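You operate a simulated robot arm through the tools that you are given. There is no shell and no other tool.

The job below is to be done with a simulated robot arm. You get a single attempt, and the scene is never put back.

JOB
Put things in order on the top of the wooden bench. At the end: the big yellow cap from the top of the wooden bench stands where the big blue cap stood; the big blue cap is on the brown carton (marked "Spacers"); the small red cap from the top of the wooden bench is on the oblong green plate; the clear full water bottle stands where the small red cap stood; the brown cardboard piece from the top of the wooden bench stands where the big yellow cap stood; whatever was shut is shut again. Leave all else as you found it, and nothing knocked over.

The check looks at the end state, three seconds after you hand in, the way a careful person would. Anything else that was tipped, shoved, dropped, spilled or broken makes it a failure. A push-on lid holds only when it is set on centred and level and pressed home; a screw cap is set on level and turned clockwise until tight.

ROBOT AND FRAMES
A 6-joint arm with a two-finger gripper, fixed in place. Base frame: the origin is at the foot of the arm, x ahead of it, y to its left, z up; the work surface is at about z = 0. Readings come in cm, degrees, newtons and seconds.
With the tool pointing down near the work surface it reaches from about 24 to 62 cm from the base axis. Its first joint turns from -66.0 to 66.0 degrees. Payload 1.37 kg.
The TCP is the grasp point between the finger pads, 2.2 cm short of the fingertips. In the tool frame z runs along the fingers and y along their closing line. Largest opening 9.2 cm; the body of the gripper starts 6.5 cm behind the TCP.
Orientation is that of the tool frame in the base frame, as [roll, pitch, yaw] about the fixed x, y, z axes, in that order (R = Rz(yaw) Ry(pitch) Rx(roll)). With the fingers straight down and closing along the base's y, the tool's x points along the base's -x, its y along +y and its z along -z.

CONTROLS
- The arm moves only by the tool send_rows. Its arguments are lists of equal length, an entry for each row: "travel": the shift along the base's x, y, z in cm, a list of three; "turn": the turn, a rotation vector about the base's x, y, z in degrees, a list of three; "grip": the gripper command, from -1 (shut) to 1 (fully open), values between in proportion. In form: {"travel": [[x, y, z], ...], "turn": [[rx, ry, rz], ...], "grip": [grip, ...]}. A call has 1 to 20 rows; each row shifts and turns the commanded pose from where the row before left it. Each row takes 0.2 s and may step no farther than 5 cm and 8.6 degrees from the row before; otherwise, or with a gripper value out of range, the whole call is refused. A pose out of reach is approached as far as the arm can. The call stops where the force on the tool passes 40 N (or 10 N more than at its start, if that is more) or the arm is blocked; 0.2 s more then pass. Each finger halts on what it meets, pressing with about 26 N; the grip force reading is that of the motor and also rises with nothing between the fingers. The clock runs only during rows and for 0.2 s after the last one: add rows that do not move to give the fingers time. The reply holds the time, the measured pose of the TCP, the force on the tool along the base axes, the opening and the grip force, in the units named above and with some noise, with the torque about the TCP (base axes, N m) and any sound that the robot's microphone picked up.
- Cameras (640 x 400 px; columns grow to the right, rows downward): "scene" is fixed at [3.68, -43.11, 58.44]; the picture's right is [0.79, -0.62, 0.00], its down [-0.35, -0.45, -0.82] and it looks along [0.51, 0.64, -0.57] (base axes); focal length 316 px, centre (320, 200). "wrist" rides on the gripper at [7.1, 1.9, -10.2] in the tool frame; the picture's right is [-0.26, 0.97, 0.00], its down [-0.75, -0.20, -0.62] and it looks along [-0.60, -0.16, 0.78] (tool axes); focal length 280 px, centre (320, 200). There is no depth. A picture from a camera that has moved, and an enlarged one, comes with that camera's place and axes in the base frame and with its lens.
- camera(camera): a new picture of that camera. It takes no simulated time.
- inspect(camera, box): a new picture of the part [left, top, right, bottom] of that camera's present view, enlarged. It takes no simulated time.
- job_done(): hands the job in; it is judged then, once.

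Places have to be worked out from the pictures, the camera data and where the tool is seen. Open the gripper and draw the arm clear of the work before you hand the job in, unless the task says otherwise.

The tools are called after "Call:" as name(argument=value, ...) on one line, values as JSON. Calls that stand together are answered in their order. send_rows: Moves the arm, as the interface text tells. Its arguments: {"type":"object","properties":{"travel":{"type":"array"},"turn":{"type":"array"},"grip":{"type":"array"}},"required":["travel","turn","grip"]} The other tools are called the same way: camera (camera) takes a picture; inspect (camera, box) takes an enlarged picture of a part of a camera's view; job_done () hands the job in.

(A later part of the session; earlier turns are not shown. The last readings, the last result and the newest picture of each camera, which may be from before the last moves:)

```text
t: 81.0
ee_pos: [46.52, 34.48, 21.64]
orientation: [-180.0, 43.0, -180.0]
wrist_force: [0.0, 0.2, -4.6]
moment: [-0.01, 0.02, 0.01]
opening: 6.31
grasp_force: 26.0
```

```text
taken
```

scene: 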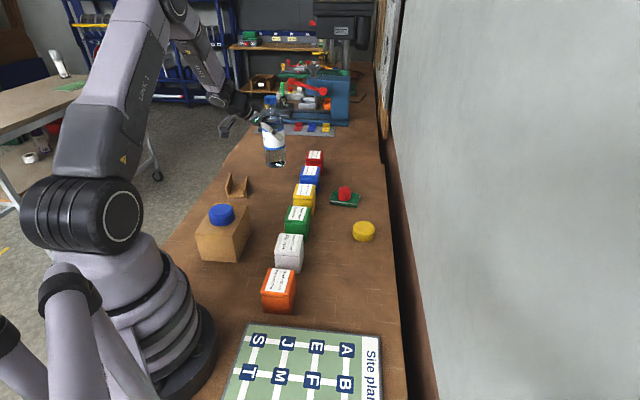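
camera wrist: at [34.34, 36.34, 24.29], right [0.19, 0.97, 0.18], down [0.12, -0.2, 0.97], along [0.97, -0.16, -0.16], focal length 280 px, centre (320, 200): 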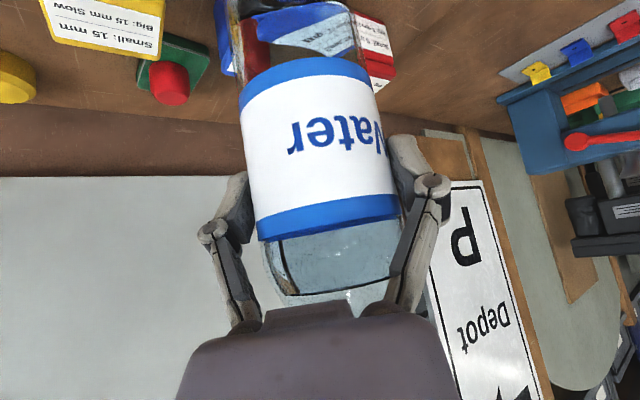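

Stable. I carry it slowly across toward the red cap's old spot, high over the boxes.

Call:
send_rows(travel=[[-0.03, -0.2, 0], [-0.08, -0.5, 0], [-0.13, -0.8, 0], [-0.17, -1, 0], [-0.17, -1, 0], [-0.17, -1, 0], [-0.17, -1, 0], [-0.17, -1, 0], [-0.17, -1, 0], [-0.17, -1, 0], [-0.17, -1, 0], [-0.17, -1, 0], [-0.17, -1, 0], [-0.17, -1, 0], [-0.17, -1, 0], [-0.17, -1, 0], [-0.17, -1, 0], [-0.13, -0.8, 0], [-0.08, -0.5, 0], [-0.03, -0.2, 0]], turn=[[0, 0, 0], [0, 0, 0], [0, 0, 0], [0, 0, 0], [0, 0, 0], [0, 0, 0], [0, 0, 0], [0, 0, 0], [0, 0, 0], [0, 0, 0], [0, 0, 0], [0, 0, 0], [0, 0, 0], [0, 0, 0], [0, 0, 0], [0, 0, 0], [0, 0, 0], [0, 0, 0], [0, 0, 0], [0, 0, 0]], grip=[-1, -1, -1, -1, -1, -1, -1, -1, -1, -1, -1, -1, -1, -1, -1, -1, -1, -1, -1, -1])

Call:
camera(camera="wrist")

Call:
camera(camera="scene")

```text
t: 85.2
ee_pos: [43.72, 17.33, 21.58]
orientation: [-179.9, 43.0, -179.9]
wrist_force: [0.1, 0.2, -5.3]
moment: [0.0, 0.0, 0.02]
opening: 6.28
grasp_force: 26.2
```

```text
taken
camera wrist: at [31.57, 19.35, 24.29], right [0.19, 0.96, 0.18], down [0.12, -0.2, 0.97], along [0.97, -0.16, -0.16], focal length 280 px, centre (320, 200)
```

wrist: 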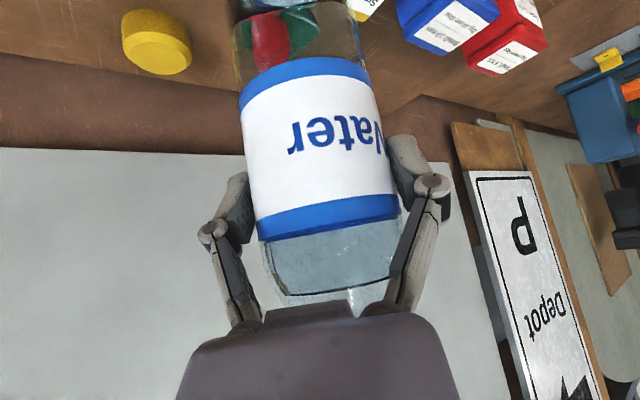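

```text
taken
```

scene: 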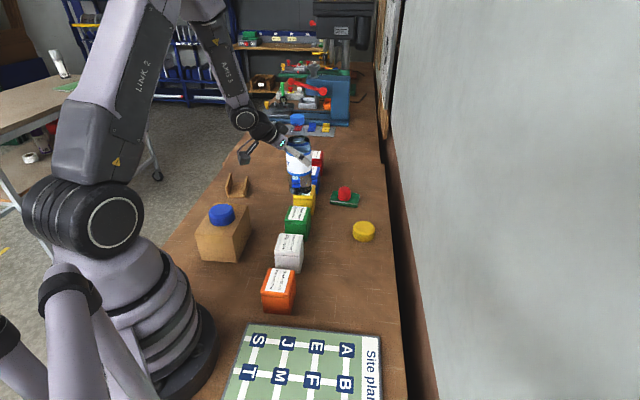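

Call:
send_rows(travel=[[-0.03, -0.2, 0], [-0.08, -0.5, 0], [-0.13, -0.8, 0], [-0.17, -1, 0], [-0.17, -1, 0], [-0.17, -1, 0], [-0.17, -1, 0], [-0.17, -1, 0], [-0.17, -1, 0], [-0.17, -1, 0], [-0.17, -1, 0], [-0.17, -1, 0], [-0.17, -1, 0], [-0.17, -1, 0], [-0.17, -1, 0], [-0.17, -1, 0], [-0.17, -1, 0], [-0.13, -0.8, 0], [-0.08, -0.4, 0], [-0.03, -0.1, 0]], turn=[[0, 0, 0], [0, 0, 0], [0, 0, 0], [0, 0, 0], [0, 0, 0], [0, 0, 0], [0, 0, 0], [0, 0, 0], [0, 0, 0], [0, 0, 0], [0, 0, 0], [0, 0, 0], [0, 0, 0], [0, 0, 0], [0, 0, 0], [0, 0, 0], [0, 0, 0], [0, 0, 0], [0, 0, 0], [0, 0, 0]], grip=[-1, -1, -1, -1, -1, -1, -1, -1, -1, -1, -1, -1, -1, -1, -1, -1, -1, -1, -1, -1])

Call:
camera(camera="wrist")

Call:
camera(camera="scene")

```text
t: 89.4
ee_pos: [40.74, 0.72, 21.68]
orientation: [179.9, 42.9, 179.9]
wrist_force: [0.2, 0.1, -4.5]
moment: [0.03, 0.09, -0.02]
opening: 6.32
grasp_force: 26.0
```

```text
taken
camera wrist: at [28.64, 2.59, 24.34], right [0.19, 0.97, 0.18], down [0.12, -0.2, 0.97], along [0.97, -0.16, -0.16], focal length 280 px, centre (320, 200)
```

wrist: 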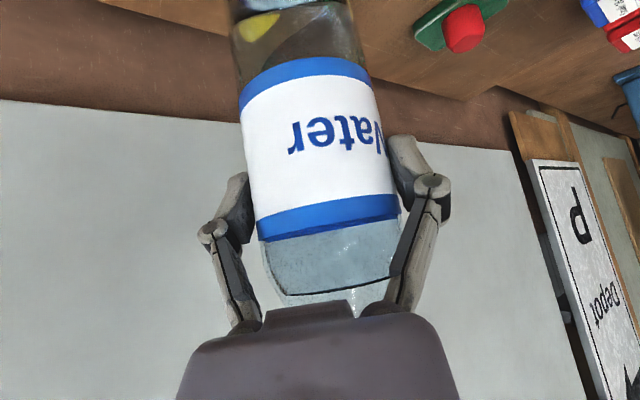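

```text
taken
```

scene: 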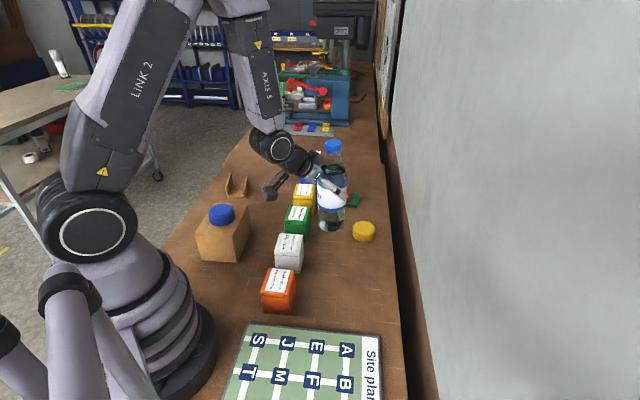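

The bottle hangs above the spot. I lower it slowly to about 1 cm above the bench.

Call:
send_rows(travel=[[0, 0, -0.2], [0, 0, -0.4], [0, 0, -0.6], [0, 0, -0.6], [0, 0, -0.6], [0, 0, -0.6], [0, 0, -0.6], [0, 0, -0.6], [0, 0, -0.6], [0, 0, -0.6], [0, 0, -0.6], [0, 0, -0.6], [0, 0, -0.6], [0, 0, -0.6], [0, 0, -0.6], [0, 0, -0.5], [0, 0, -0.4], [0, 0, -0.3], [0, 0, -0.2], [0, 0, 0]], turn=[[0, 0, 0], [0, 0, 0], [0, 0, 0], [0, 0, 0], [0, 0, 0], [0, 0, 0], [0, 0, 0], [0, 0, 0], [0, 0, 0], [0, 0, 0], [0, 0, 0], [0, 0, 0], [0, 0, 0], [0, 0, 0], [0, 0, 0], [0, 0, 0], [0, 0, 0], [0, 0, 0], [0, 0, 0], [0, 0, 0]], grip=[-1, -1, -1, -1, -1, -1, -1, -1, -1, -1, -1, -1, -1, -1, -1, -1, -1, -1, -1, -1])

Call:
camera(camera="wrist")

Call:
inspect(camera="scene", box=[240, 150, 400, 310])

```text
t: 93.6
ee_pos: [40.81, 0.67, 11.83]
orientation: [180.0, 43.0, -179.9]
wrist_force: [0.1, 1.1, -4.6]
moment: [0.02, 0.01, -0.02]
opening: 6.31
grasp_force: 25.9
```

```text
taken
camera wrist: at [28.62, 2.57, 14.49], right [0.19, 0.97, 0.18], down [0.12, -0.2, 0.97], along [0.97, -0.16, -0.16], focal length 280 px, centre (320, 200)
```

wrist: 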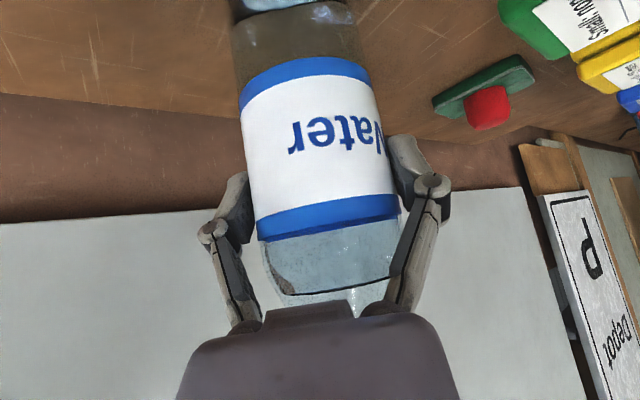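

```text
2.50 times, centred on (320, 230) of scene
camera zoom: at [3.69, -43.11, 58.44], right [0.79, -0.62, 0.0], down [-0.35, -0.45, -0.82], along [0.51, 0.64, -0.57], focal length 789 px, centre (320, 125)
```

zoom: 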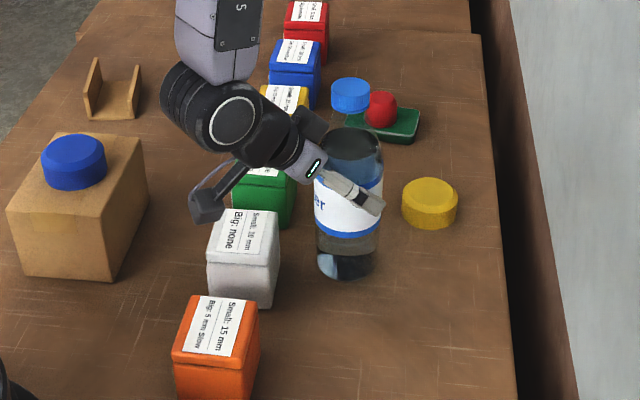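

I compare the bottle's base with the red cap's original footprint in the same enlarged window.

Call:
inspect(camera="scene", box=[310, 180, 400, 310])

```text
3.08 times, centred on (355, 245) of scene
camera zoom: at [3.69, -43.11, 58.44], right [0.79, -0.62, 0.0], down [-0.35, -0.45, -0.82], along [0.51, 0.64, -0.57], focal length 971 px, centre (212, 62)
```

zoom: 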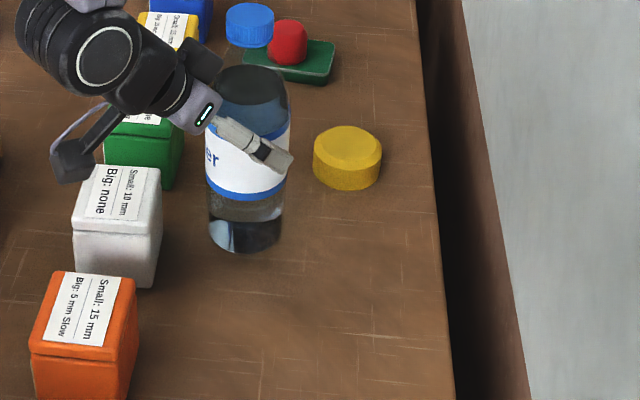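

The offset is small; I shift by (-0.2,-0.3) cm and lower gently to contact.

Call:
send_rows(travel=[[-0.1, -0.15, 0], [-0.1, -0.15, -0.1], [0, 0, -0.2], [0, 0, -0.2], [0, 0, -0.2], [0, 0, -0.1], [0, 0, -0.1], [0, 0, 0], [0, 0, 0]], turn=[[0, 0, 0], [0, 0, 0], [0, 0, 0], [0, 0, 0], [0, 0, 0], [0, 0, 0], [0, 0, 0], [0, 0, 0], [0, 0, 0]], grip=[-1, -1, -1, -1, -1, -1, -1, -1, -1])

```text
t: 95.6
ee_pos: [40.51, 0.48, 10.83]
orientation: [180.0, 43.0, 180.0]
wrist_force: [0.1, -0.8, -4.9]
moment: [-0.01, 0.01, 0.03]
opening: 6.33
grasp_force: 25.7
```

Call:
send_rows(travel=[[0, 0, -0.07], [0, 0, -0.07], [0, 0, -0.07], [0, 0, 0]], turn=[[0, 0, 0], [0, 0, 0], [0, 0, 0], [0, 0, 0]], grip=[-1, -1, -1, -1])

Call:
inspect(camera="scene", box=[310, 180, 400, 310])

```text
t: 96.6
ee_pos: [40.54, 0.42, 10.72]
orientation: [-180.0, 43.0, -180.0]
wrist_force: [0.3, -0.4, -4.4]
moment: [0.01, 0.01, 0.0]
opening: 6.33
grasp_force: 25.9
```

```text
3.08 times, centred on (355, 245) of scene
camera zoom: at [3.69, -43.11, 58.44], right [0.79, -0.62, 0.0], down [-0.35, -0.45, -0.82], along [0.51, 0.64, -0.57], focal length 971 px, centre (212, 62)
```

zoom: 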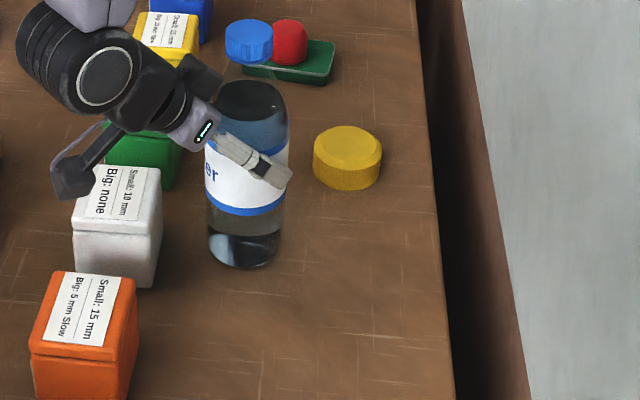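

Very near the bench and well placed. I continue with tiny steps.

Call:
send_rows(travel=[[0, 0, -0.07], [0, 0, -0.07], [0, 0, 0]], turn=[[0, 0, 0], [0, 0, 0], [0, 0, 0]], grip=[-1, -1, -1])

```text
t: 97.4
ee_pos: [40.74, 0.35, 10.71]
orientation: [179.9, 43.2, 180.0]
wrist_force: [-2.9, -0.9, 15.0]
moment: [-0.03, -0.2, 0.12]
opening: 6.32
grasp_force: 26.1
```

Contact. I relax slightly, open gradually, and look before backing out along the tool axis.

Call:
send_rows(travel=[[0, 0, 0.08], [0, 0, 0], [0, 0, 0], [0, 0, 0], [0, 0, 0], [0, 0, 0], [0, 0, 0]], turn=[[0, 0, 0], [0, 0, 0], [0, 0, 0], [0, 0, 0], [0, 0, 0], [0, 0, 0], [0, 0, 0]], grip=[-1, 0.38, 0.45, 0.6, 0.8, 1, 1])

Call:
camera(camera="wrist")

Call:
inspect(camera="scene", box=[310, 180, 400, 310])

```text
t: 99.0
ee_pos: [40.57, 0.45, 10.66]
orientation: [-180.0, 43.0, 180.0]
wrist_force: [-1.0, 0.4, -0.1]
moment: [0.06, 0.01, 0.0]
opening: 9.2
grasp_force: 0.0
```

```text
taken
camera wrist: at [28.44, 2.3, 13.28], right [0.19, 0.97, 0.18], down [0.12, -0.2, 0.97], along [0.97, -0.16, -0.16], focal length 280 px, centre (320, 200)
```

wrist: 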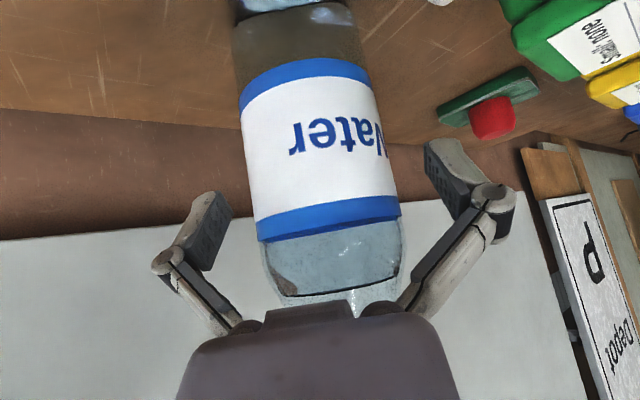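

```text
3.08 times, centred on (355, 245) of scene
camera zoom: at [3.68, -43.11, 58.44], right [0.79, -0.62, 0.0], down [-0.35, -0.45, -0.82], along [0.51, 0.64, -0.57], focal length 971 px, centre (212, 62)
```

zoom: 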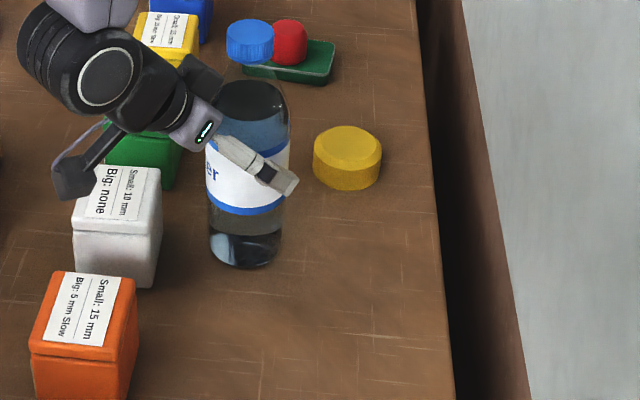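

The bottle stands on its own. I back out along the tool axis, then rise.

Call:
send_rows(travel=[[-0.7, 0, 0.75], [-1.2, 0, 1.3], [-1.4, 0, 1.5], [-1.4, 0, 1.5], [-1.4, 0, 1.5], [-1.4, 0, 1.5], [0, 0, 2], [0, 0, 2], [0, 0, 0]], turn=[[0, 0, 0], [0, 0, 0], [0, 0, 0], [0, 0, 0], [0, 0, 0], [0, 0, 0], [0, 0, 0], [0, 0, 0], [0, 0, 0]], grip=[1, 1, 1, 1, 1, 1, 1, 1, 1])

Call:
inspect(camera="scene", box=[240, 150, 400, 310])

Call:
inspect(camera="scene", box=[210, 160, 270, 210])

```text
t: 101.0
ee_pos: [38.37, 0.44, 21.98]
orientation: [180.0, 42.9, 180.0]
wrist_force: [0.1, 0.1, 0.2]
moment: [0.03, -0.01, 0.01]
opening: 9.2
grasp_force: 0.0
out of reach, approached as far as the arm can: row 3, 4, 5, 6
```

```text
2.50 times, centred on (320, 230) of scene
camera zoom: at [3.68, -43.11, 58.44], right [0.79, -0.62, 0.0], down [-0.35, -0.45, -0.82], along [0.51, 0.64, -0.57], focal length 789 px, centre (320, 125)
```

zoom: 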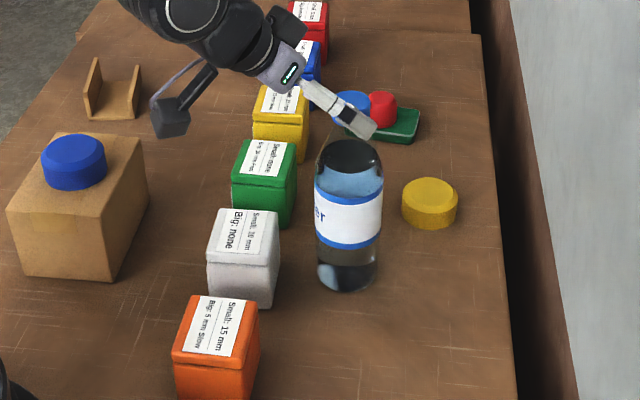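

```text
8.00 times, centred on (240, 185) of scene
camera zoom: at [3.68, -43.11, 58.44], right [0.79, -0.62, 0.0], down [-0.35, -0.45, -0.82], along [0.51, 0.64, -0.57], focal length 2524 px, centre (960, 320)
```

zoom: 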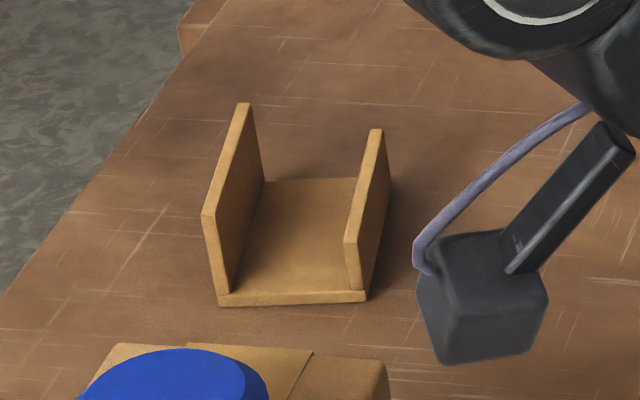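

The bottle stands upright and untouched; some back-out rows were at the reach limit. I raise well above the bottle top and level the tool again.

Call:
send_rows(travel=[[0, 0, 1.5], [0, 0, 1.5], [0, 0, 1], [0, 0, 1], [0, 0, 0], [0, 0, 0], [0, 0, 0], [0, 0, 0]], turn=[[0, 0, 0], [0, 0, 0], [0, 8.6, 0], [0, 8.6, 0], [0, 8.6, 0], [0, 8.6, 0], [0, 8.6, 0], [0, 0, 0]], grip=[1, 1, 1, 1, 1, 1, 1, 1])

Call:
camera(camera="wrist")

Call:
inspect(camera="scene", box=[240, 110, 400, 310])

```text
t: 102.8
ee_pos: [38.49, 0.5, 26.93]
orientation: [-180.0, 0.0, -179.9]
wrist_force: [0.0, -0.1, 0.0]
moment: [-0.02, -0.01, 0.01]
opening: 9.19
grasp_force: 0.0
```

```text
taken
camera wrist: at [31.43, 2.4, 37.2], right [0.26, 0.97, 0.0], down [0.75, -0.2, 0.62], along [0.6, -0.16, -0.78], focal length 280 px, centre (320, 200)
```

wrist: 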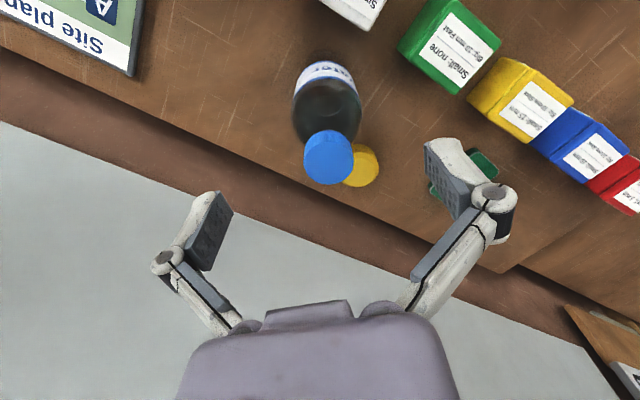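

```text
2.00 times, centred on (320, 210) of scene
camera zoom: at [3.68, -43.11, 58.44], right [0.79, -0.62, 0.0], down [-0.35, -0.45, -0.82], along [0.51, 0.64, -0.57], focal length 631 px, centre (320, 180)
```

zoom: 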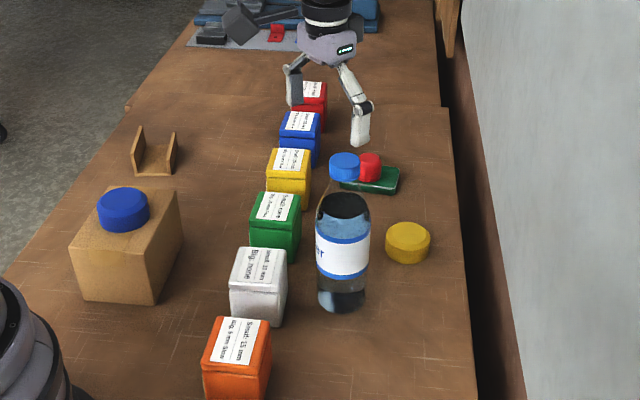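

The bottle's axis measures (40.75,0.5), matching the red spot. Next is the cardboard channel, ≈6×9.4 cm, centred ≈(37.2,44.6), length axis ~58° from base x. I go above it, turning the gripper +56° so it closes across the channel.

Call:
send_rows(travel=[[-0.1, 3, 0], [-0.1, 3, 0], [-0.1, 3, 0], [-0.1, 3, 0], [-0.1, 3, 0], [-0.1, 3, 0], [-0.1, 3, 0], [-0.1, 3, 0], [-0.1, 3, -1], [-0.1, 3, -1], [-0.1, 3, -2], [-0.1, 3, -2], [-0.1, 3, -2], [-0.1, 3, -2], [0, 0, -1], [0, 0, 0]], turn=[[0, 0, 0], [0, 0, 0], [0, 0, 8], [0, 0, 8], [0, 0, 8], [0, 0, 8], [0, 0, 8], [0, 0, 8], [0, 0, 8], [0, 0, 0], [0, 0, 0], [0, 0, 0], [0, 0, 0], [0, 0, 0], [0, 0, 0], [0, 0, 0]], grip=[1, 1, 1, 1, 1, 1, 1, 1, 1, 1, 1, 1, 1, 1, 1, 1])

Call:
camera(camera="wrist")

Call:
camera(camera="scene")

```text
t: 106.2
ee_pos: [37.0, 42.59, 16.02]
orientation: [179.9, 0.1, -123.9]
wrist_force: [0.0, -0.4, 0.5]
moment: [-0.02, 0.04, -0.02]
opening: 9.21
grasp_force: 0.0
```

```text
taken
camera wrist: at [31.52, 37.78, 26.31], right [-0.65, 0.76, 0.0], down [0.59, 0.51, 0.62], along [0.47, 0.41, -0.78], focal length 280 px, centre (320, 200)
```

wrist: 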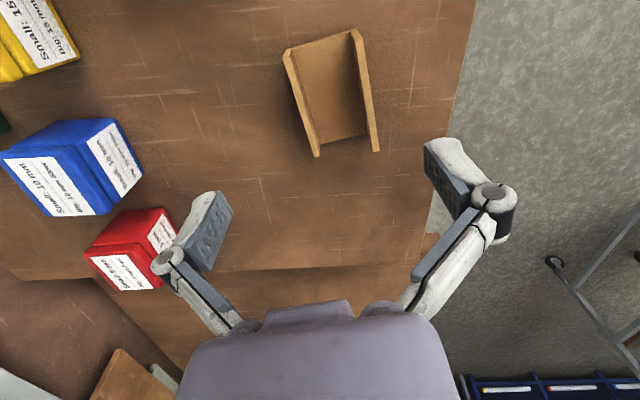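

```text
taken
```

scene: 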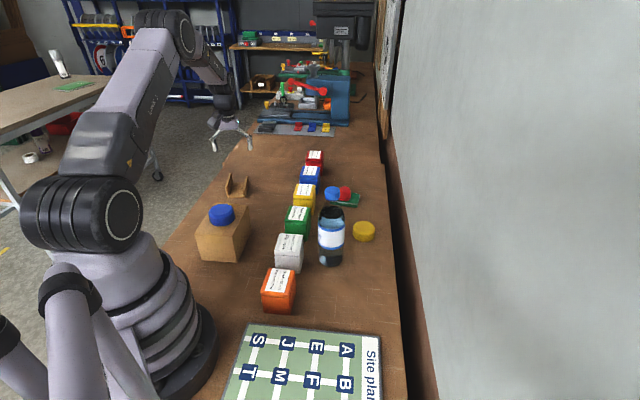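

Call:
inspect(camera="wrist", box=[260, 15, 400, 175])

```text
2.50 times, centred on (330, 95) of wrist
camera zoom: at [31.52, 37.78, 26.31], right [-0.65, 0.76, 0.0], down [0.59, 0.51, 0.62], along [0.47, 0.41, -0.78], focal length 701 px, centre (295, 462)
```

zoom: 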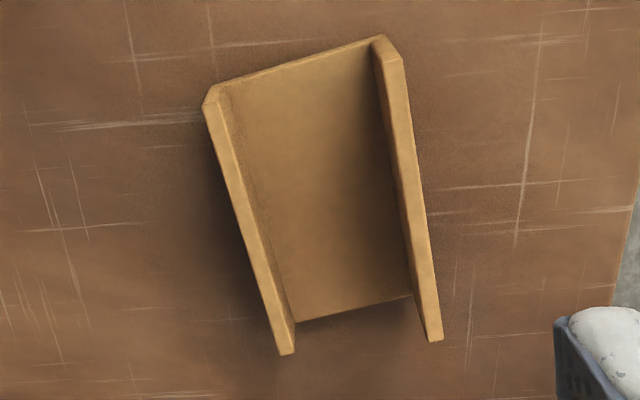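

The channel is aligned with the gripper; its centre is ≈(37.06,44.24). I'll pinch the flange nearer +x (≈(39.25,42.75)), partly closing to ~3.2 cm so the inner finger fits inside, and stop above it to check.

Call:
send_rows(travel=[[1.1, 0.1, -1], [1.1, 0.1, -2], [0, 0, -3], [0, 0, -2], [0, 0, 0], [0, 0, 0]], turn=[[0, 0, 0], [0, 0, 0], [0, 0, 0], [0, 0, 0], [0, 0, 0], [0, 0, 0]], grip=[0.3, -0.3, -0.3, -0.3, -0.3, -0.3])

Call:
camera(camera="wrist")

Call:
inspect(camera="scene", box=[200, 140, 280, 210])

```text
t: 107.6
ee_pos: [39.3, 42.72, 8.1]
orientation: [-180.0, 0.0, -124.1]
wrist_force: [0.4, 0.4, 0.6]
moment: [0.0, 0.0, 0.02]
opening: 3.2
grasp_force: 0.1
```

```text
taken
camera wrist: at [33.73, 37.95, 18.26], right [-0.65, 0.76, 0.0], down [0.59, 0.51, 0.62], along [0.47, 0.41, -0.78], focal length 280 px, centre (320, 200)
```

wrist: 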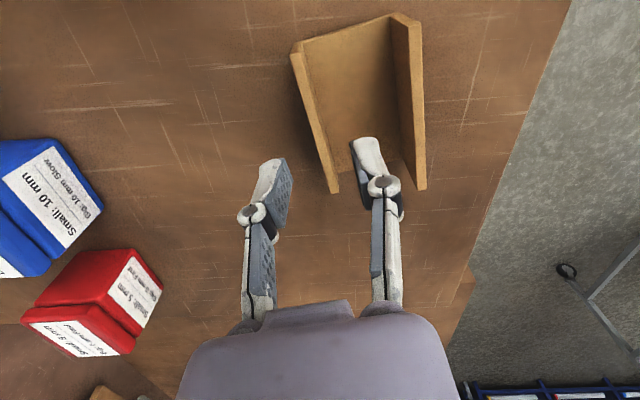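

```text
5.71 times, centred on (240, 175) of scene
camera zoom: at [3.68, -43.11, 58.44], right [0.79, -0.62, 0.0], down [-0.35, -0.45, -0.82], along [0.51, 0.64, -0.57], focal length 1803 px, centre (777, 343)
```

zoom: 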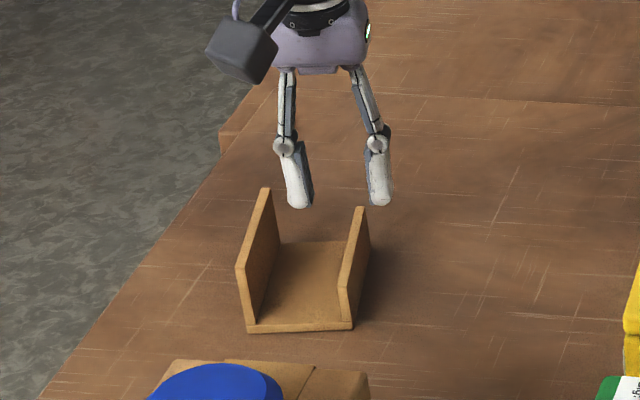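

The flange lies midway between the fingers in both views. I lower to z≈3.

Call:
send_rows(travel=[[-0.2, -0.3, -1.5], [0, 0, -1.5], [0, 0, -1.2], [0, 0, -0.8], [0, 0, 0]], turn=[[0, 0, 0], [0, 0, 0], [0, 0, 0], [0, 0, 0], [0, 0, 0]], grip=[-0.3, -0.3, -0.3, -0.3, -0.3])

Call:
camera(camera="wrist")

Call:
inspect(camera="scene", box=[200, 140, 280, 210])

```text
t: 108.8
ee_pos: [39.01, 42.44, 2.95]
orientation: [-180.0, 0.0, -124.1]
wrist_force: [0.8, 0.7, 0.4]
moment: [0.03, -0.02, 0.01]
opening: 3.21
grasp_force: 0.1
```

```text
taken
camera wrist: at [33.45, 37.6, 13.19], right [-0.65, 0.76, 0.0], down [0.59, 0.51, 0.62], along [0.47, 0.41, -0.78], focal length 280 px, centre (320, 200)
```

wrist: 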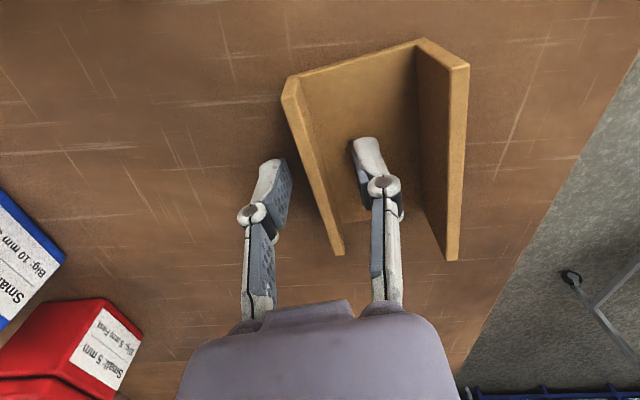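

```text
5.71 times, centred on (240, 175) of scene
camera zoom: at [3.68, -43.11, 58.44], right [0.79, -0.62, 0.0], down [-0.35, -0.45, -0.82], along [0.51, 0.64, -0.57], focal length 1803 px, centre (777, 343)
```

zoom: 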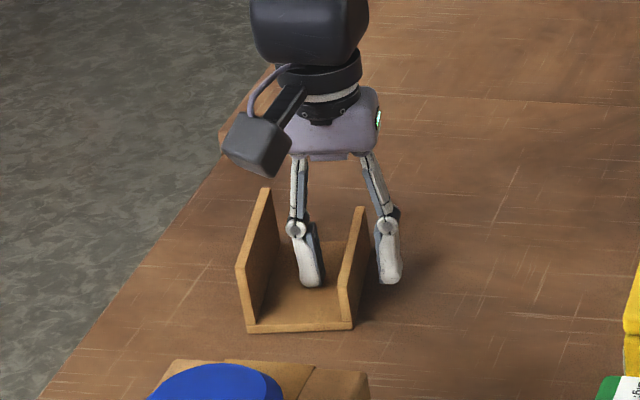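

The fingers straddle the flange. I close on it.

Call:
send_rows(travel=[[0, 0, 0], [0, 0, 0], [0, 0, 0], [0, 0, 0], [0, 0, 0]], turn=[[0, 0, 0], [0, 0, 0], [0, 0, 0], [0, 0, 0], [0, 0, 0]], grip=[-0.6, -0.75, -1, -1, -1])

Call:
camera(camera="wrist")

Call:
inspect(camera="scene", box=[200, 140, 280, 210])

```text
t: 110.0
ee_pos: [38.97, 42.43, 3.0]
orientation: [180.0, 0.0, -124.1]
wrist_force: [0.7, 1.0, 0.6]
moment: [-0.02, 0.02, -0.02]
opening: 0.59
grasp_force: 25.7
```

```text
taken
camera wrist: at [33.45, 37.6, 13.21], right [-0.65, 0.76, 0.0], down [0.59, 0.51, 0.62], along [0.47, 0.41, -0.78], focal length 280 px, centre (320, 200)
```

wrist: 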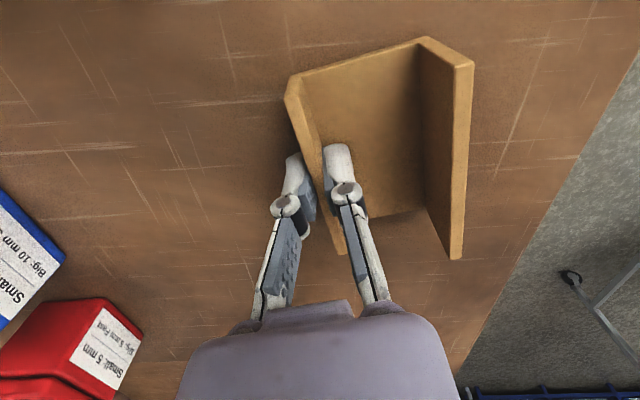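

```text
5.71 times, centred on (240, 175) of scene
camera zoom: at [3.68, -43.11, 58.44], right [0.79, -0.62, 0.0], down [-0.35, -0.45, -0.82], along [0.51, 0.64, -0.57], focal length 1803 px, centre (777, 343)
```

zoom: 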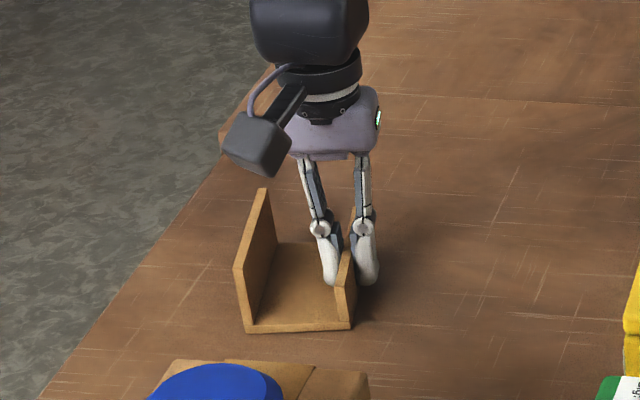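

Pinched (0.59 cm). I lift gently and check.

Call:
send_rows(travel=[[0, 0, 0.2], [0, 0, 0.4], [0, 0, 0.6], [0, 0, 0.8], [0, 0, 0.9], [0, 0, 0.9], [0, 0, 0.9], [0, 0, 0.9], [0, 0, 0.9], [0, 0, 0.9], [0, 0, 0.9], [0, 0, 0.9], [0, 0, 0.9], [0, 0, 0.9], [0, 0, 0.9], [0, 0, 0.9], [0, 0, 0.9], [0, 0, 0.6], [0, 0, 0.4], [0, 0, 0.2]], turn=[[0, 0, 0], [0, 0, 0], [0, 0, 0], [0, 0, 0], [0, 0, 0], [0, 0, 0], [0, 0, 0], [0, 0, 0], [0, 0, 0], [0, 0, 0], [0, 0, 0], [0, 0, 0], [0, 0, 0], [0, 0, 0], [0, 0, 0], [0, 0, 0], [0, 0, 0], [0, 0, 0], [0, 0, 0], [0, 0, 0]], grip=[-1, -1, -1, -1, -1, -1, -1, -1, -1, -1, -1, -1, -1, -1, -1, -1, -1, -1, -1, -1])

Call:
camera(camera="wrist")

Call:
camera(camera="scene")

```text
t: 114.2
ee_pos: [38.99, 42.35, 17.76]
orientation: [180.0, 0.0, -124.0]
wrist_force: [0.0, 0.0, 0.0]
moment: [0.03, -0.01, 0.03]
opening: 0.58
grasp_force: 26.0
```

```text
taken
camera wrist: at [33.53, 37.53, 28.03], right [-0.65, 0.76, 0.0], down [0.59, 0.51, 0.63], along [0.47, 0.41, -0.78], focal length 280 px, centre (320, 200)
```

wrist: 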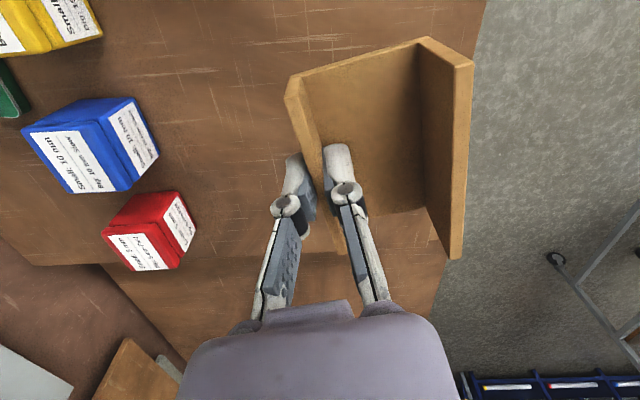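

```text
taken
```

scene: 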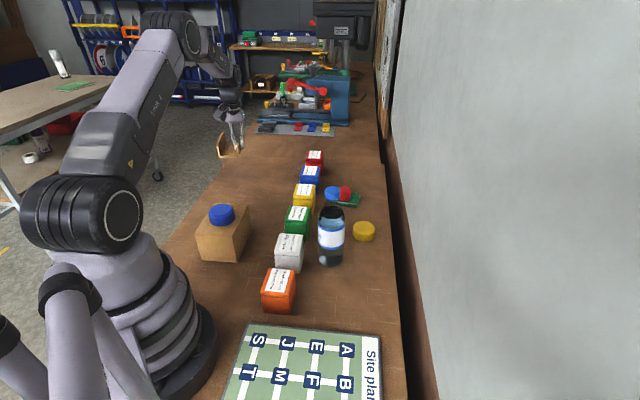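

Rigid hold. I carry it on the near side of the bottle, well above the boxes.

Call:
send_rows(travel=[[-0.13, -0.6, 0], [-0.3, -1.4, 0], [-0.5, -2.3, 0], [-0.5, -2.3, 0], [-0.5, -2.3, 0], [-0.5, -2.3, 0], [-0.5, -2.3, 0], [-0.5, -2.3, 0], [-0.5, -2.3, 0], [-0.5, -2.3, 0], [-0.5, -2.3, 0], [-0.5, -2.3, 0], [-0.5, -2.3, 0], [-0.5, -2.3, 0], [-0.5, -2.3, 0], [-0.5, -2.3, 0], [-0.5, -2.3, 0], [-0.5, -2.3, 0], [-0.4, -1.7, 0], [-0.13, -0.8, 0]], turn=[[0, 0, 0], [0, 0, 0], [0, 0, 0], [0, 0, 0], [0, 0, 0], [0, 0, 0], [0, 0, 0], [0, 0, 0], [0, 0, 0], [0, 0, 0], [0, 0, 0], [0, 0, 0], [0, 0, 0], [0, 0, 0], [0, 0, 0], [0, 0, 0], [0, 0, 0], [0, 0, 0], [0, 0, 0], [0, 0, 0]], grip=[-1, -1, -1, -1, -1, -1, -1, -1, -1, -1, -1, -1, -1, -1, -1, -1, -1, -1, -1, -1])

Call:
camera(camera="wrist")

Call:
camera(camera="scene")

```text
t: 118.4
ee_pos: [30.07, 1.06, 17.84]
orientation: [180.0, 0.0, -123.9]
wrist_force: [1.2, 1.0, 0.3]
moment: [0.0, -0.02, 0.0]
opening: 0.6
grasp_force: 25.7
```

```text
taken
camera wrist: at [24.57, -3.81, 28.09], right [-0.65, 0.76, 0.0], down [0.59, 0.51, 0.63], along [0.47, 0.41, -0.78], focal length 280 px, centre (320, 200)
```

wrist: 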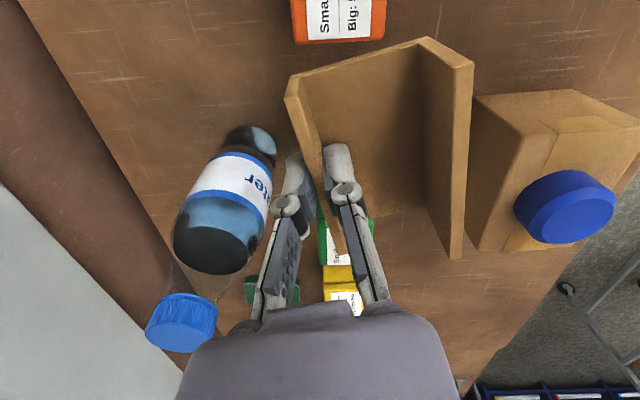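

```text
taken
```

scene: 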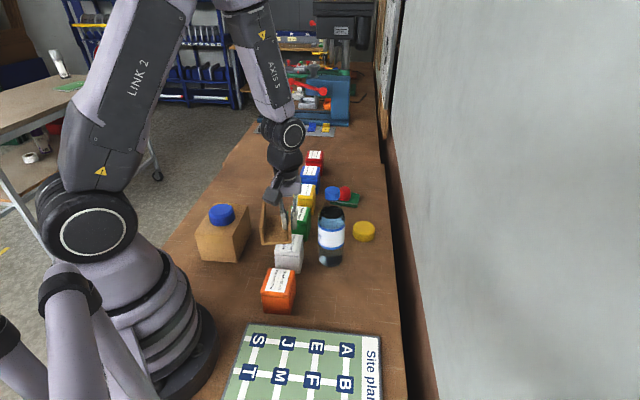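

Clear of everything. I move on to above the yellow cap's old spot.

Call:
send_rows(travel=[[0.2, -0.6, 0], [0.5, -1.2, 0], [0.9, -1.5, 0], [1.1, -1.5, 0], [1.2, -1.5, 0], [1.2, -1.5, 0], [1.2, -1.5, 0], [1.2, -1.5, 0], [1.2, -1.5, 0], [1.2, -1.3, 0], [0.9, -0.8, 0], [0.5, -0.5, 0], [0.2, -0.2, 0], [0, 0, 0]], turn=[[0, 0, 0], [0, 0, 0], [0, 0, 0], [0, 0, 0], [0, 0, 0], [0, 0, 0], [0, 0, 0], [0, 0, 0], [0, 0, 0], [0, 0, 0], [0, 0, 0], [0, 0, 0], [0, 0, 0], [0, 0, 0]], grip=[-1, -1, -1, -1, -1, -1, -1, -1, -1, -1, -1, -1, -1, -1])

Call:
camera(camera="wrist")

Call:
inspect(camera="scene", box=[280, 160, 420, 320])

```text
t: 121.4
ee_pos: [41.77, -14.04, 17.75]
orientation: [180.0, 0.1, -124.1]
wrist_force: [-0.4, 0.5, 0.2]
moment: [-0.02, -0.02, -0.02]
opening: 0.6
grasp_force: 25.6
```

```text
taken
camera wrist: at [36.14, -18.85, 28.05], right [-0.65, 0.76, 0.0], down [0.59, 0.51, 0.62], along [0.47, 0.41, -0.78], focal length 280 px, centre (320, 200)
```

wrist: 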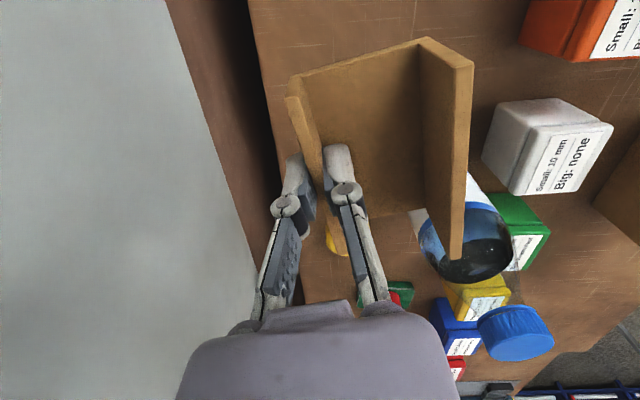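

```text
2.50 times, centred on (350, 240) of scene
camera zoom: at [3.68, -43.11, 58.44], right [0.79, -0.62, 0.0], down [-0.35, -0.45, -0.82], along [0.51, 0.64, -0.57], focal length 789 px, centre (245, 100)
```

zoom: 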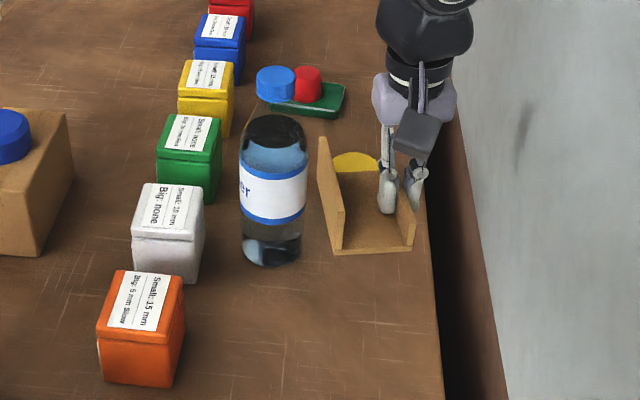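

Above the spot. I lower to a couple of centimetres above the bench and compare with the yellow cap's old footprint.

Call:
send_rows(travel=[[0, 0, -0.3], [0, 0, -0.6], [0, 0, -0.9], [0, 0, -0.9], [0, 0, -0.9], [0, 0, -0.9], [0, 0, -0.9], [0, 0, -0.9], [0, 0, -0.9], [0, 0, -0.9], [0, 0, -0.9], [0, 0, -0.9], [0, 0, -0.9], [0, 0, -0.8], [0, 0, -0.7], [0, 0, -0.5], [0, 0, -0.3], [0, 0, 0]], turn=[[0, 0, 0], [0, 0, 0], [0, 0, 0], [0, 0, 0], [0, 0, 0], [0, 0, 0], [0, 0, 0], [0, 0, 0], [0, 0, 0], [0, 0, 0], [0, 0, 0], [0, 0, 0], [0, 0, 0], [0, 0, 0], [0, 0, 0], [0, 0, 0], [0, 0, 0], [0, 0, 0]], grip=[-1, -1, -1, -1, -1, -1, -1, -1, -1, -1, -1, -1, -1, -1, -1, -1, -1, -1])

Call:
camera(camera="wrist")

Call:
inspect(camera="scene", box=[310, 180, 400, 310])

```text
t: 125.2
ee_pos: [41.61, -14.14, 4.72]
orientation: [-179.9, 0.1, -124.0]
wrist_force: [-0.5, -0.1, 0.2]
moment: [0.01, 0.03, 0.01]
opening: 0.6
grasp_force: 25.8
```

```text
taken
camera wrist: at [36.07, -18.87, 14.92], right [-0.65, 0.76, 0.0], down [0.59, 0.51, 0.63], along [0.47, 0.41, -0.78], focal length 280 px, centre (320, 200)
```

wrist: 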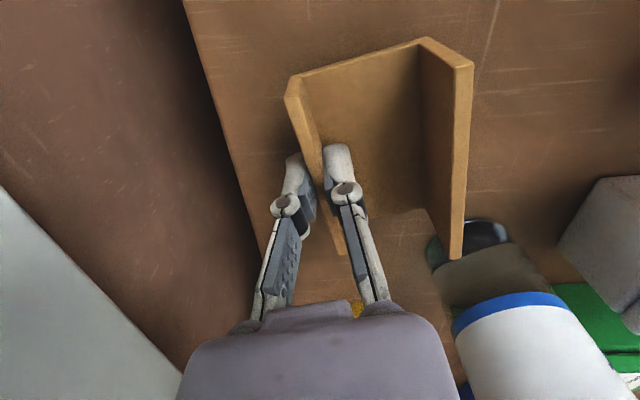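

```text
3.08 times, centred on (355, 245) of scene
camera zoom: at [3.68, -43.11, 58.44], right [0.79, -0.62, 0.0], down [-0.35, -0.45, -0.82], along [0.51, 0.64, -0.57], focal length 971 px, centre (212, 62)
```

zoom: 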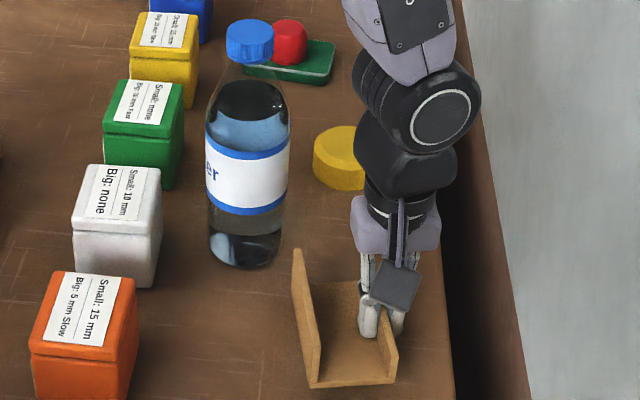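

Placement looks within a few millimetres; I nudge (-0.2,-0.2) and lower to contact slowly.

Call:
send_rows(travel=[[-0.2, -0.2, -0.2], [0, 0, -0.4], [0, 0, -0.4], [0, 0, -0.3], [0, 0, -0.1], [0, 0, -0.1], [0, 0, 0]], turn=[[0, 0, 0], [0, 0, 0], [0, 0, 0], [0, 0, 0], [0, 0, 0], [0, 0, 0], [0, 0, 0]], grip=[-1, -1, -1, -1, -1, -1, -1])

Call:
inspect(camera="scene", box=[310, 180, 400, 310])

```text
t: 126.8
ee_pos: [41.36, -14.19, 3.19]
orientation: [-179.9, 0.1, -123.9]
wrist_force: [-0.2, -0.2, -0.2]
moment: [0.0, 0.0, 0.04]
opening: 0.58
grasp_force: 26.1
```

```text
3.08 times, centred on (355, 245) of scene
camera zoom: at [3.68, -43.11, 58.44], right [0.79, -0.62, 0.0], down [-0.35, -0.45, -0.82], along [0.51, 0.64, -0.57], focal length 971 px, centre (212, 62)
```

zoom: 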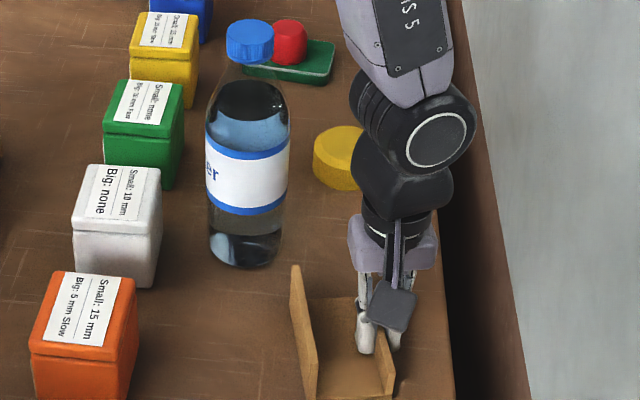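

Call:
send_rows(travel=[[0, 0, -0.1], [0, 0, -0.1], [0, 0, 0]], turn=[[0, 0, 0], [0, 0, 0], [0, 0, 0]], grip=[-1, -1, -1])

Call:
inspect(camera="scene", box=[310, 230, 420, 330])

```text
t: 127.6
ee_pos: [41.53, -14.23, 3.07]
orientation: [-180.0, 0.0, -124.0]
wrist_force: [-1.2, 0.3, -0.6]
moment: [0.01, -0.02, 0.03]
opening: 0.6
grasp_force: 26.0
```

```text
4.00 times, centred on (365, 280) of scene
camera zoom: at [3.68, -43.11, 58.44], right [0.79, -0.62, 0.0], down [-0.35, -0.45, -0.82], along [0.51, 0.64, -0.57], focal length 1262 px, centre (140, -120)
```

zoom: 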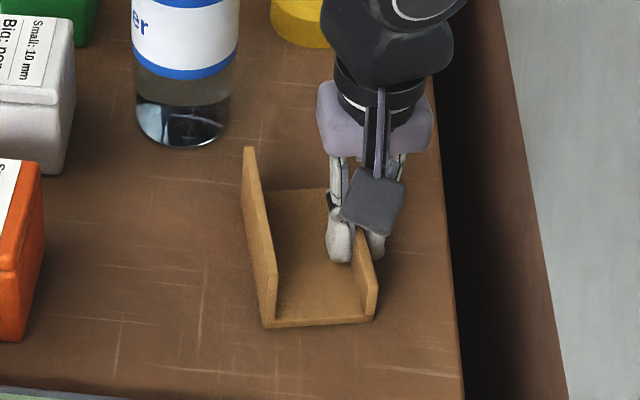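

The base is centred on the old yellow footprint. A touch lower for contact.

Call:
send_rows(travel=[[0, 0, -0.07], [0, 0, -0.07], [0, 0, 0]], turn=[[0, 0, 0], [0, 0, 0], [0, 0, 0]], grip=[-1, -1, -1])

```text
t: 128.4
ee_pos: [41.31, -14.32, 2.98]
orientation: [-179.9, 0.0, -124.0]
wrist_force: [-2.4, -0.8, 9.7]
moment: [0.06, 0.05, 0.0]
opening: 0.6
grasp_force: 25.8
```

Contact (≈10 N). I ease off slightly and open the fingers gently to about 3 cm, then look.

Call:
send_rows(travel=[[0, 0, 0.05], [0, 0, 0], [0, 0, 0], [0, 0, 0], [0, 0, 0], [0, 0, 0]], turn=[[0, 0, 0], [0, 0, 0], [0, 0, 0], [0, 0, 0], [0, 0, 0], [0, 0, 0]], grip=[-1, -0.8, -0.6, -0.4, -0.35, -0.35])

Call:
camera(camera="wrist")

Call:
inspect(camera="scene", box=[310, 230, 420, 330])

```text
t: 129.8
ee_pos: [41.42, -14.1, 2.97]
orientation: [180.0, -0.1, -124.0]
wrist_force: [0.0, -1.1, -0.1]
moment: [0.01, -0.01, 0.01]
opening: 2.97
grasp_force: 0.1
```

```text
taken
camera wrist: at [35.83, -19.0, 13.19], right [-0.65, 0.76, 0.0], down [0.59, 0.51, 0.62], along [0.47, 0.41, -0.78], focal length 280 px, centre (320, 200)
```

wrist: 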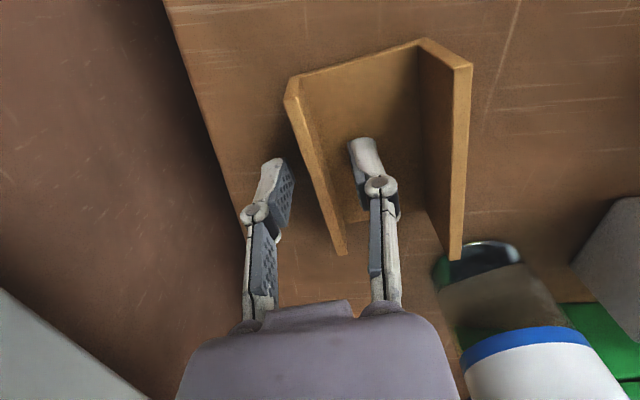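

```text
4.00 times, centred on (365, 280) of scene
camera zoom: at [3.68, -43.11, 58.44], right [0.79, -0.62, 0.0], down [-0.35, -0.45, -0.82], along [0.51, 0.64, -0.57], focal length 1262 px, centre (140, -120)
```

zoom: 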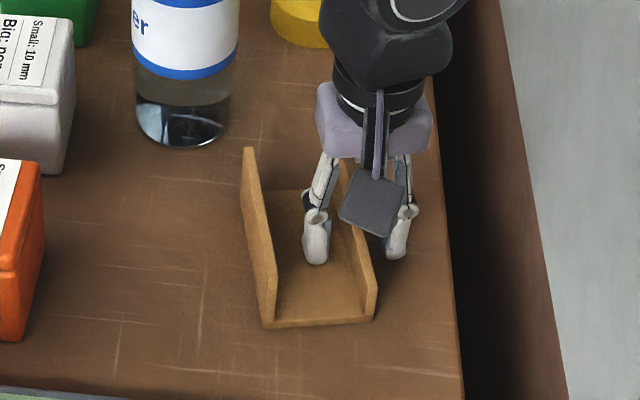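

Released cleanly. I rise straight up with the fingers held at that opening, then draw back clear.

Call:
send_rows(travel=[[0, 0, 0.7], [0, 0, 1.2], [0, 0, 1.8], [0, 0, 2.5], [0, 0, 3], [0, 0, 3], [0, 0, 3], [0, 0, 3], [0, 0, 3], [-2, 0.5, 2], [-2, 0.5, 1], [-2, 0.5, 0], [-2, 0.5, 0], [-2, 0.5, 0], [0, 0, 0]], turn=[[0, 0, 0], [0, 0, 0], [0, 0, 0], [0, 0, 0], [0, 0, 0], [0, 0, 0], [0, 0, 0], [0, 0, 0], [0, 0, 0], [0, 0, 0], [0, 0, 0], [0, 0, 0], [0, 0, 0], [0, 0, 0], [0, 0, 0]], grip=[-0.35, -0.35, -0.35, -0.35, -0.35, -0.35, 0, 0.5, 1, 1, 1, 1, 1, 1, 1])

Call:
camera(camera="scene")

Call:
inspect(camera="scene", box=[180, 130, 400, 320])

Call:
inspect(camera="scene", box=[310, 180, 400, 310])

Call:
camera(camera="wrist")

```text
t: 133.0
ee_pos: [31.46, -11.75, 27.21]
orientation: [-180.0, 0.0, -123.9]
wrist_force: [-1.6, -0.3, 0.0]
moment: [0.0, 0.0, -0.01]
opening: 9.21
grasp_force: 0.1
```

```text
taken
```

scene: 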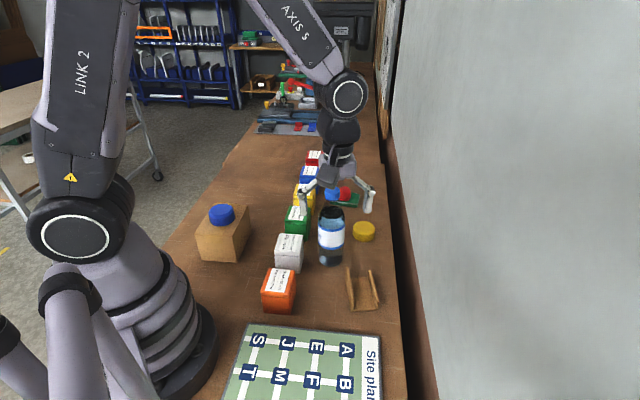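

```text
2.11 times, centred on (290, 225) of scene
camera zoom: at [3.68, -43.11, 58.44], right [0.79, -0.62, 0.0], down [-0.35, -0.45, -0.82], along [0.51, 0.64, -0.57], focal length 664 px, centre (383, 147)
```

zoom: 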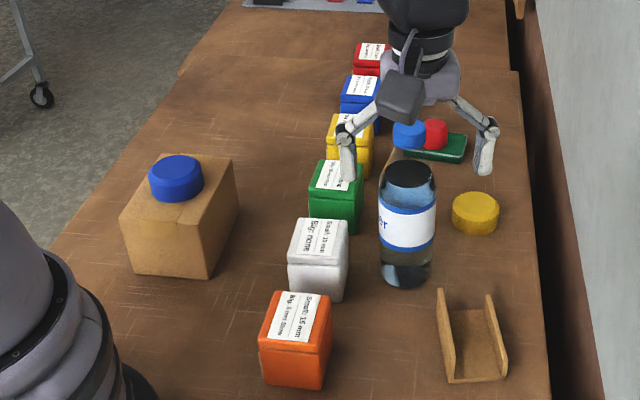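

```text
3.08 times, centred on (355, 245) of scene
camera zoom: at [3.68, -43.11, 58.44], right [0.79, -0.62, 0.0], down [-0.35, -0.45, -0.82], along [0.51, 0.64, -0.57], focal length 971 px, centre (212, 62)
```

zoom: 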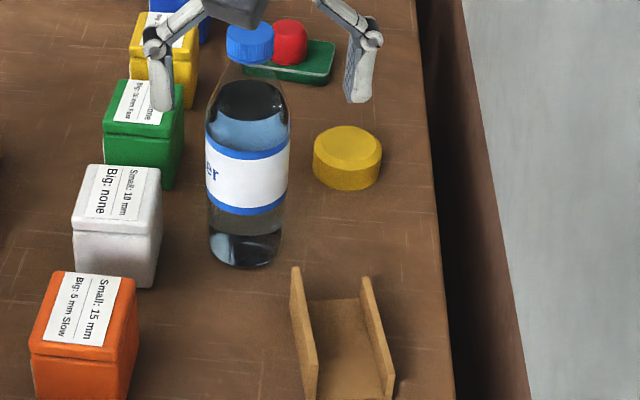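

```text
taken
camera wrist: at [25.82, -16.62, 37.41], right [-0.65, 0.76, 0.0], down [0.59, 0.51, 0.62], along [0.47, 0.41, -0.78], focal length 280 px, centre (320, 200)
```

wrist: 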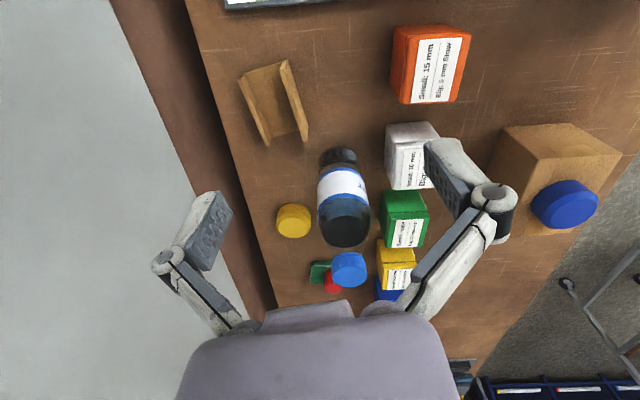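

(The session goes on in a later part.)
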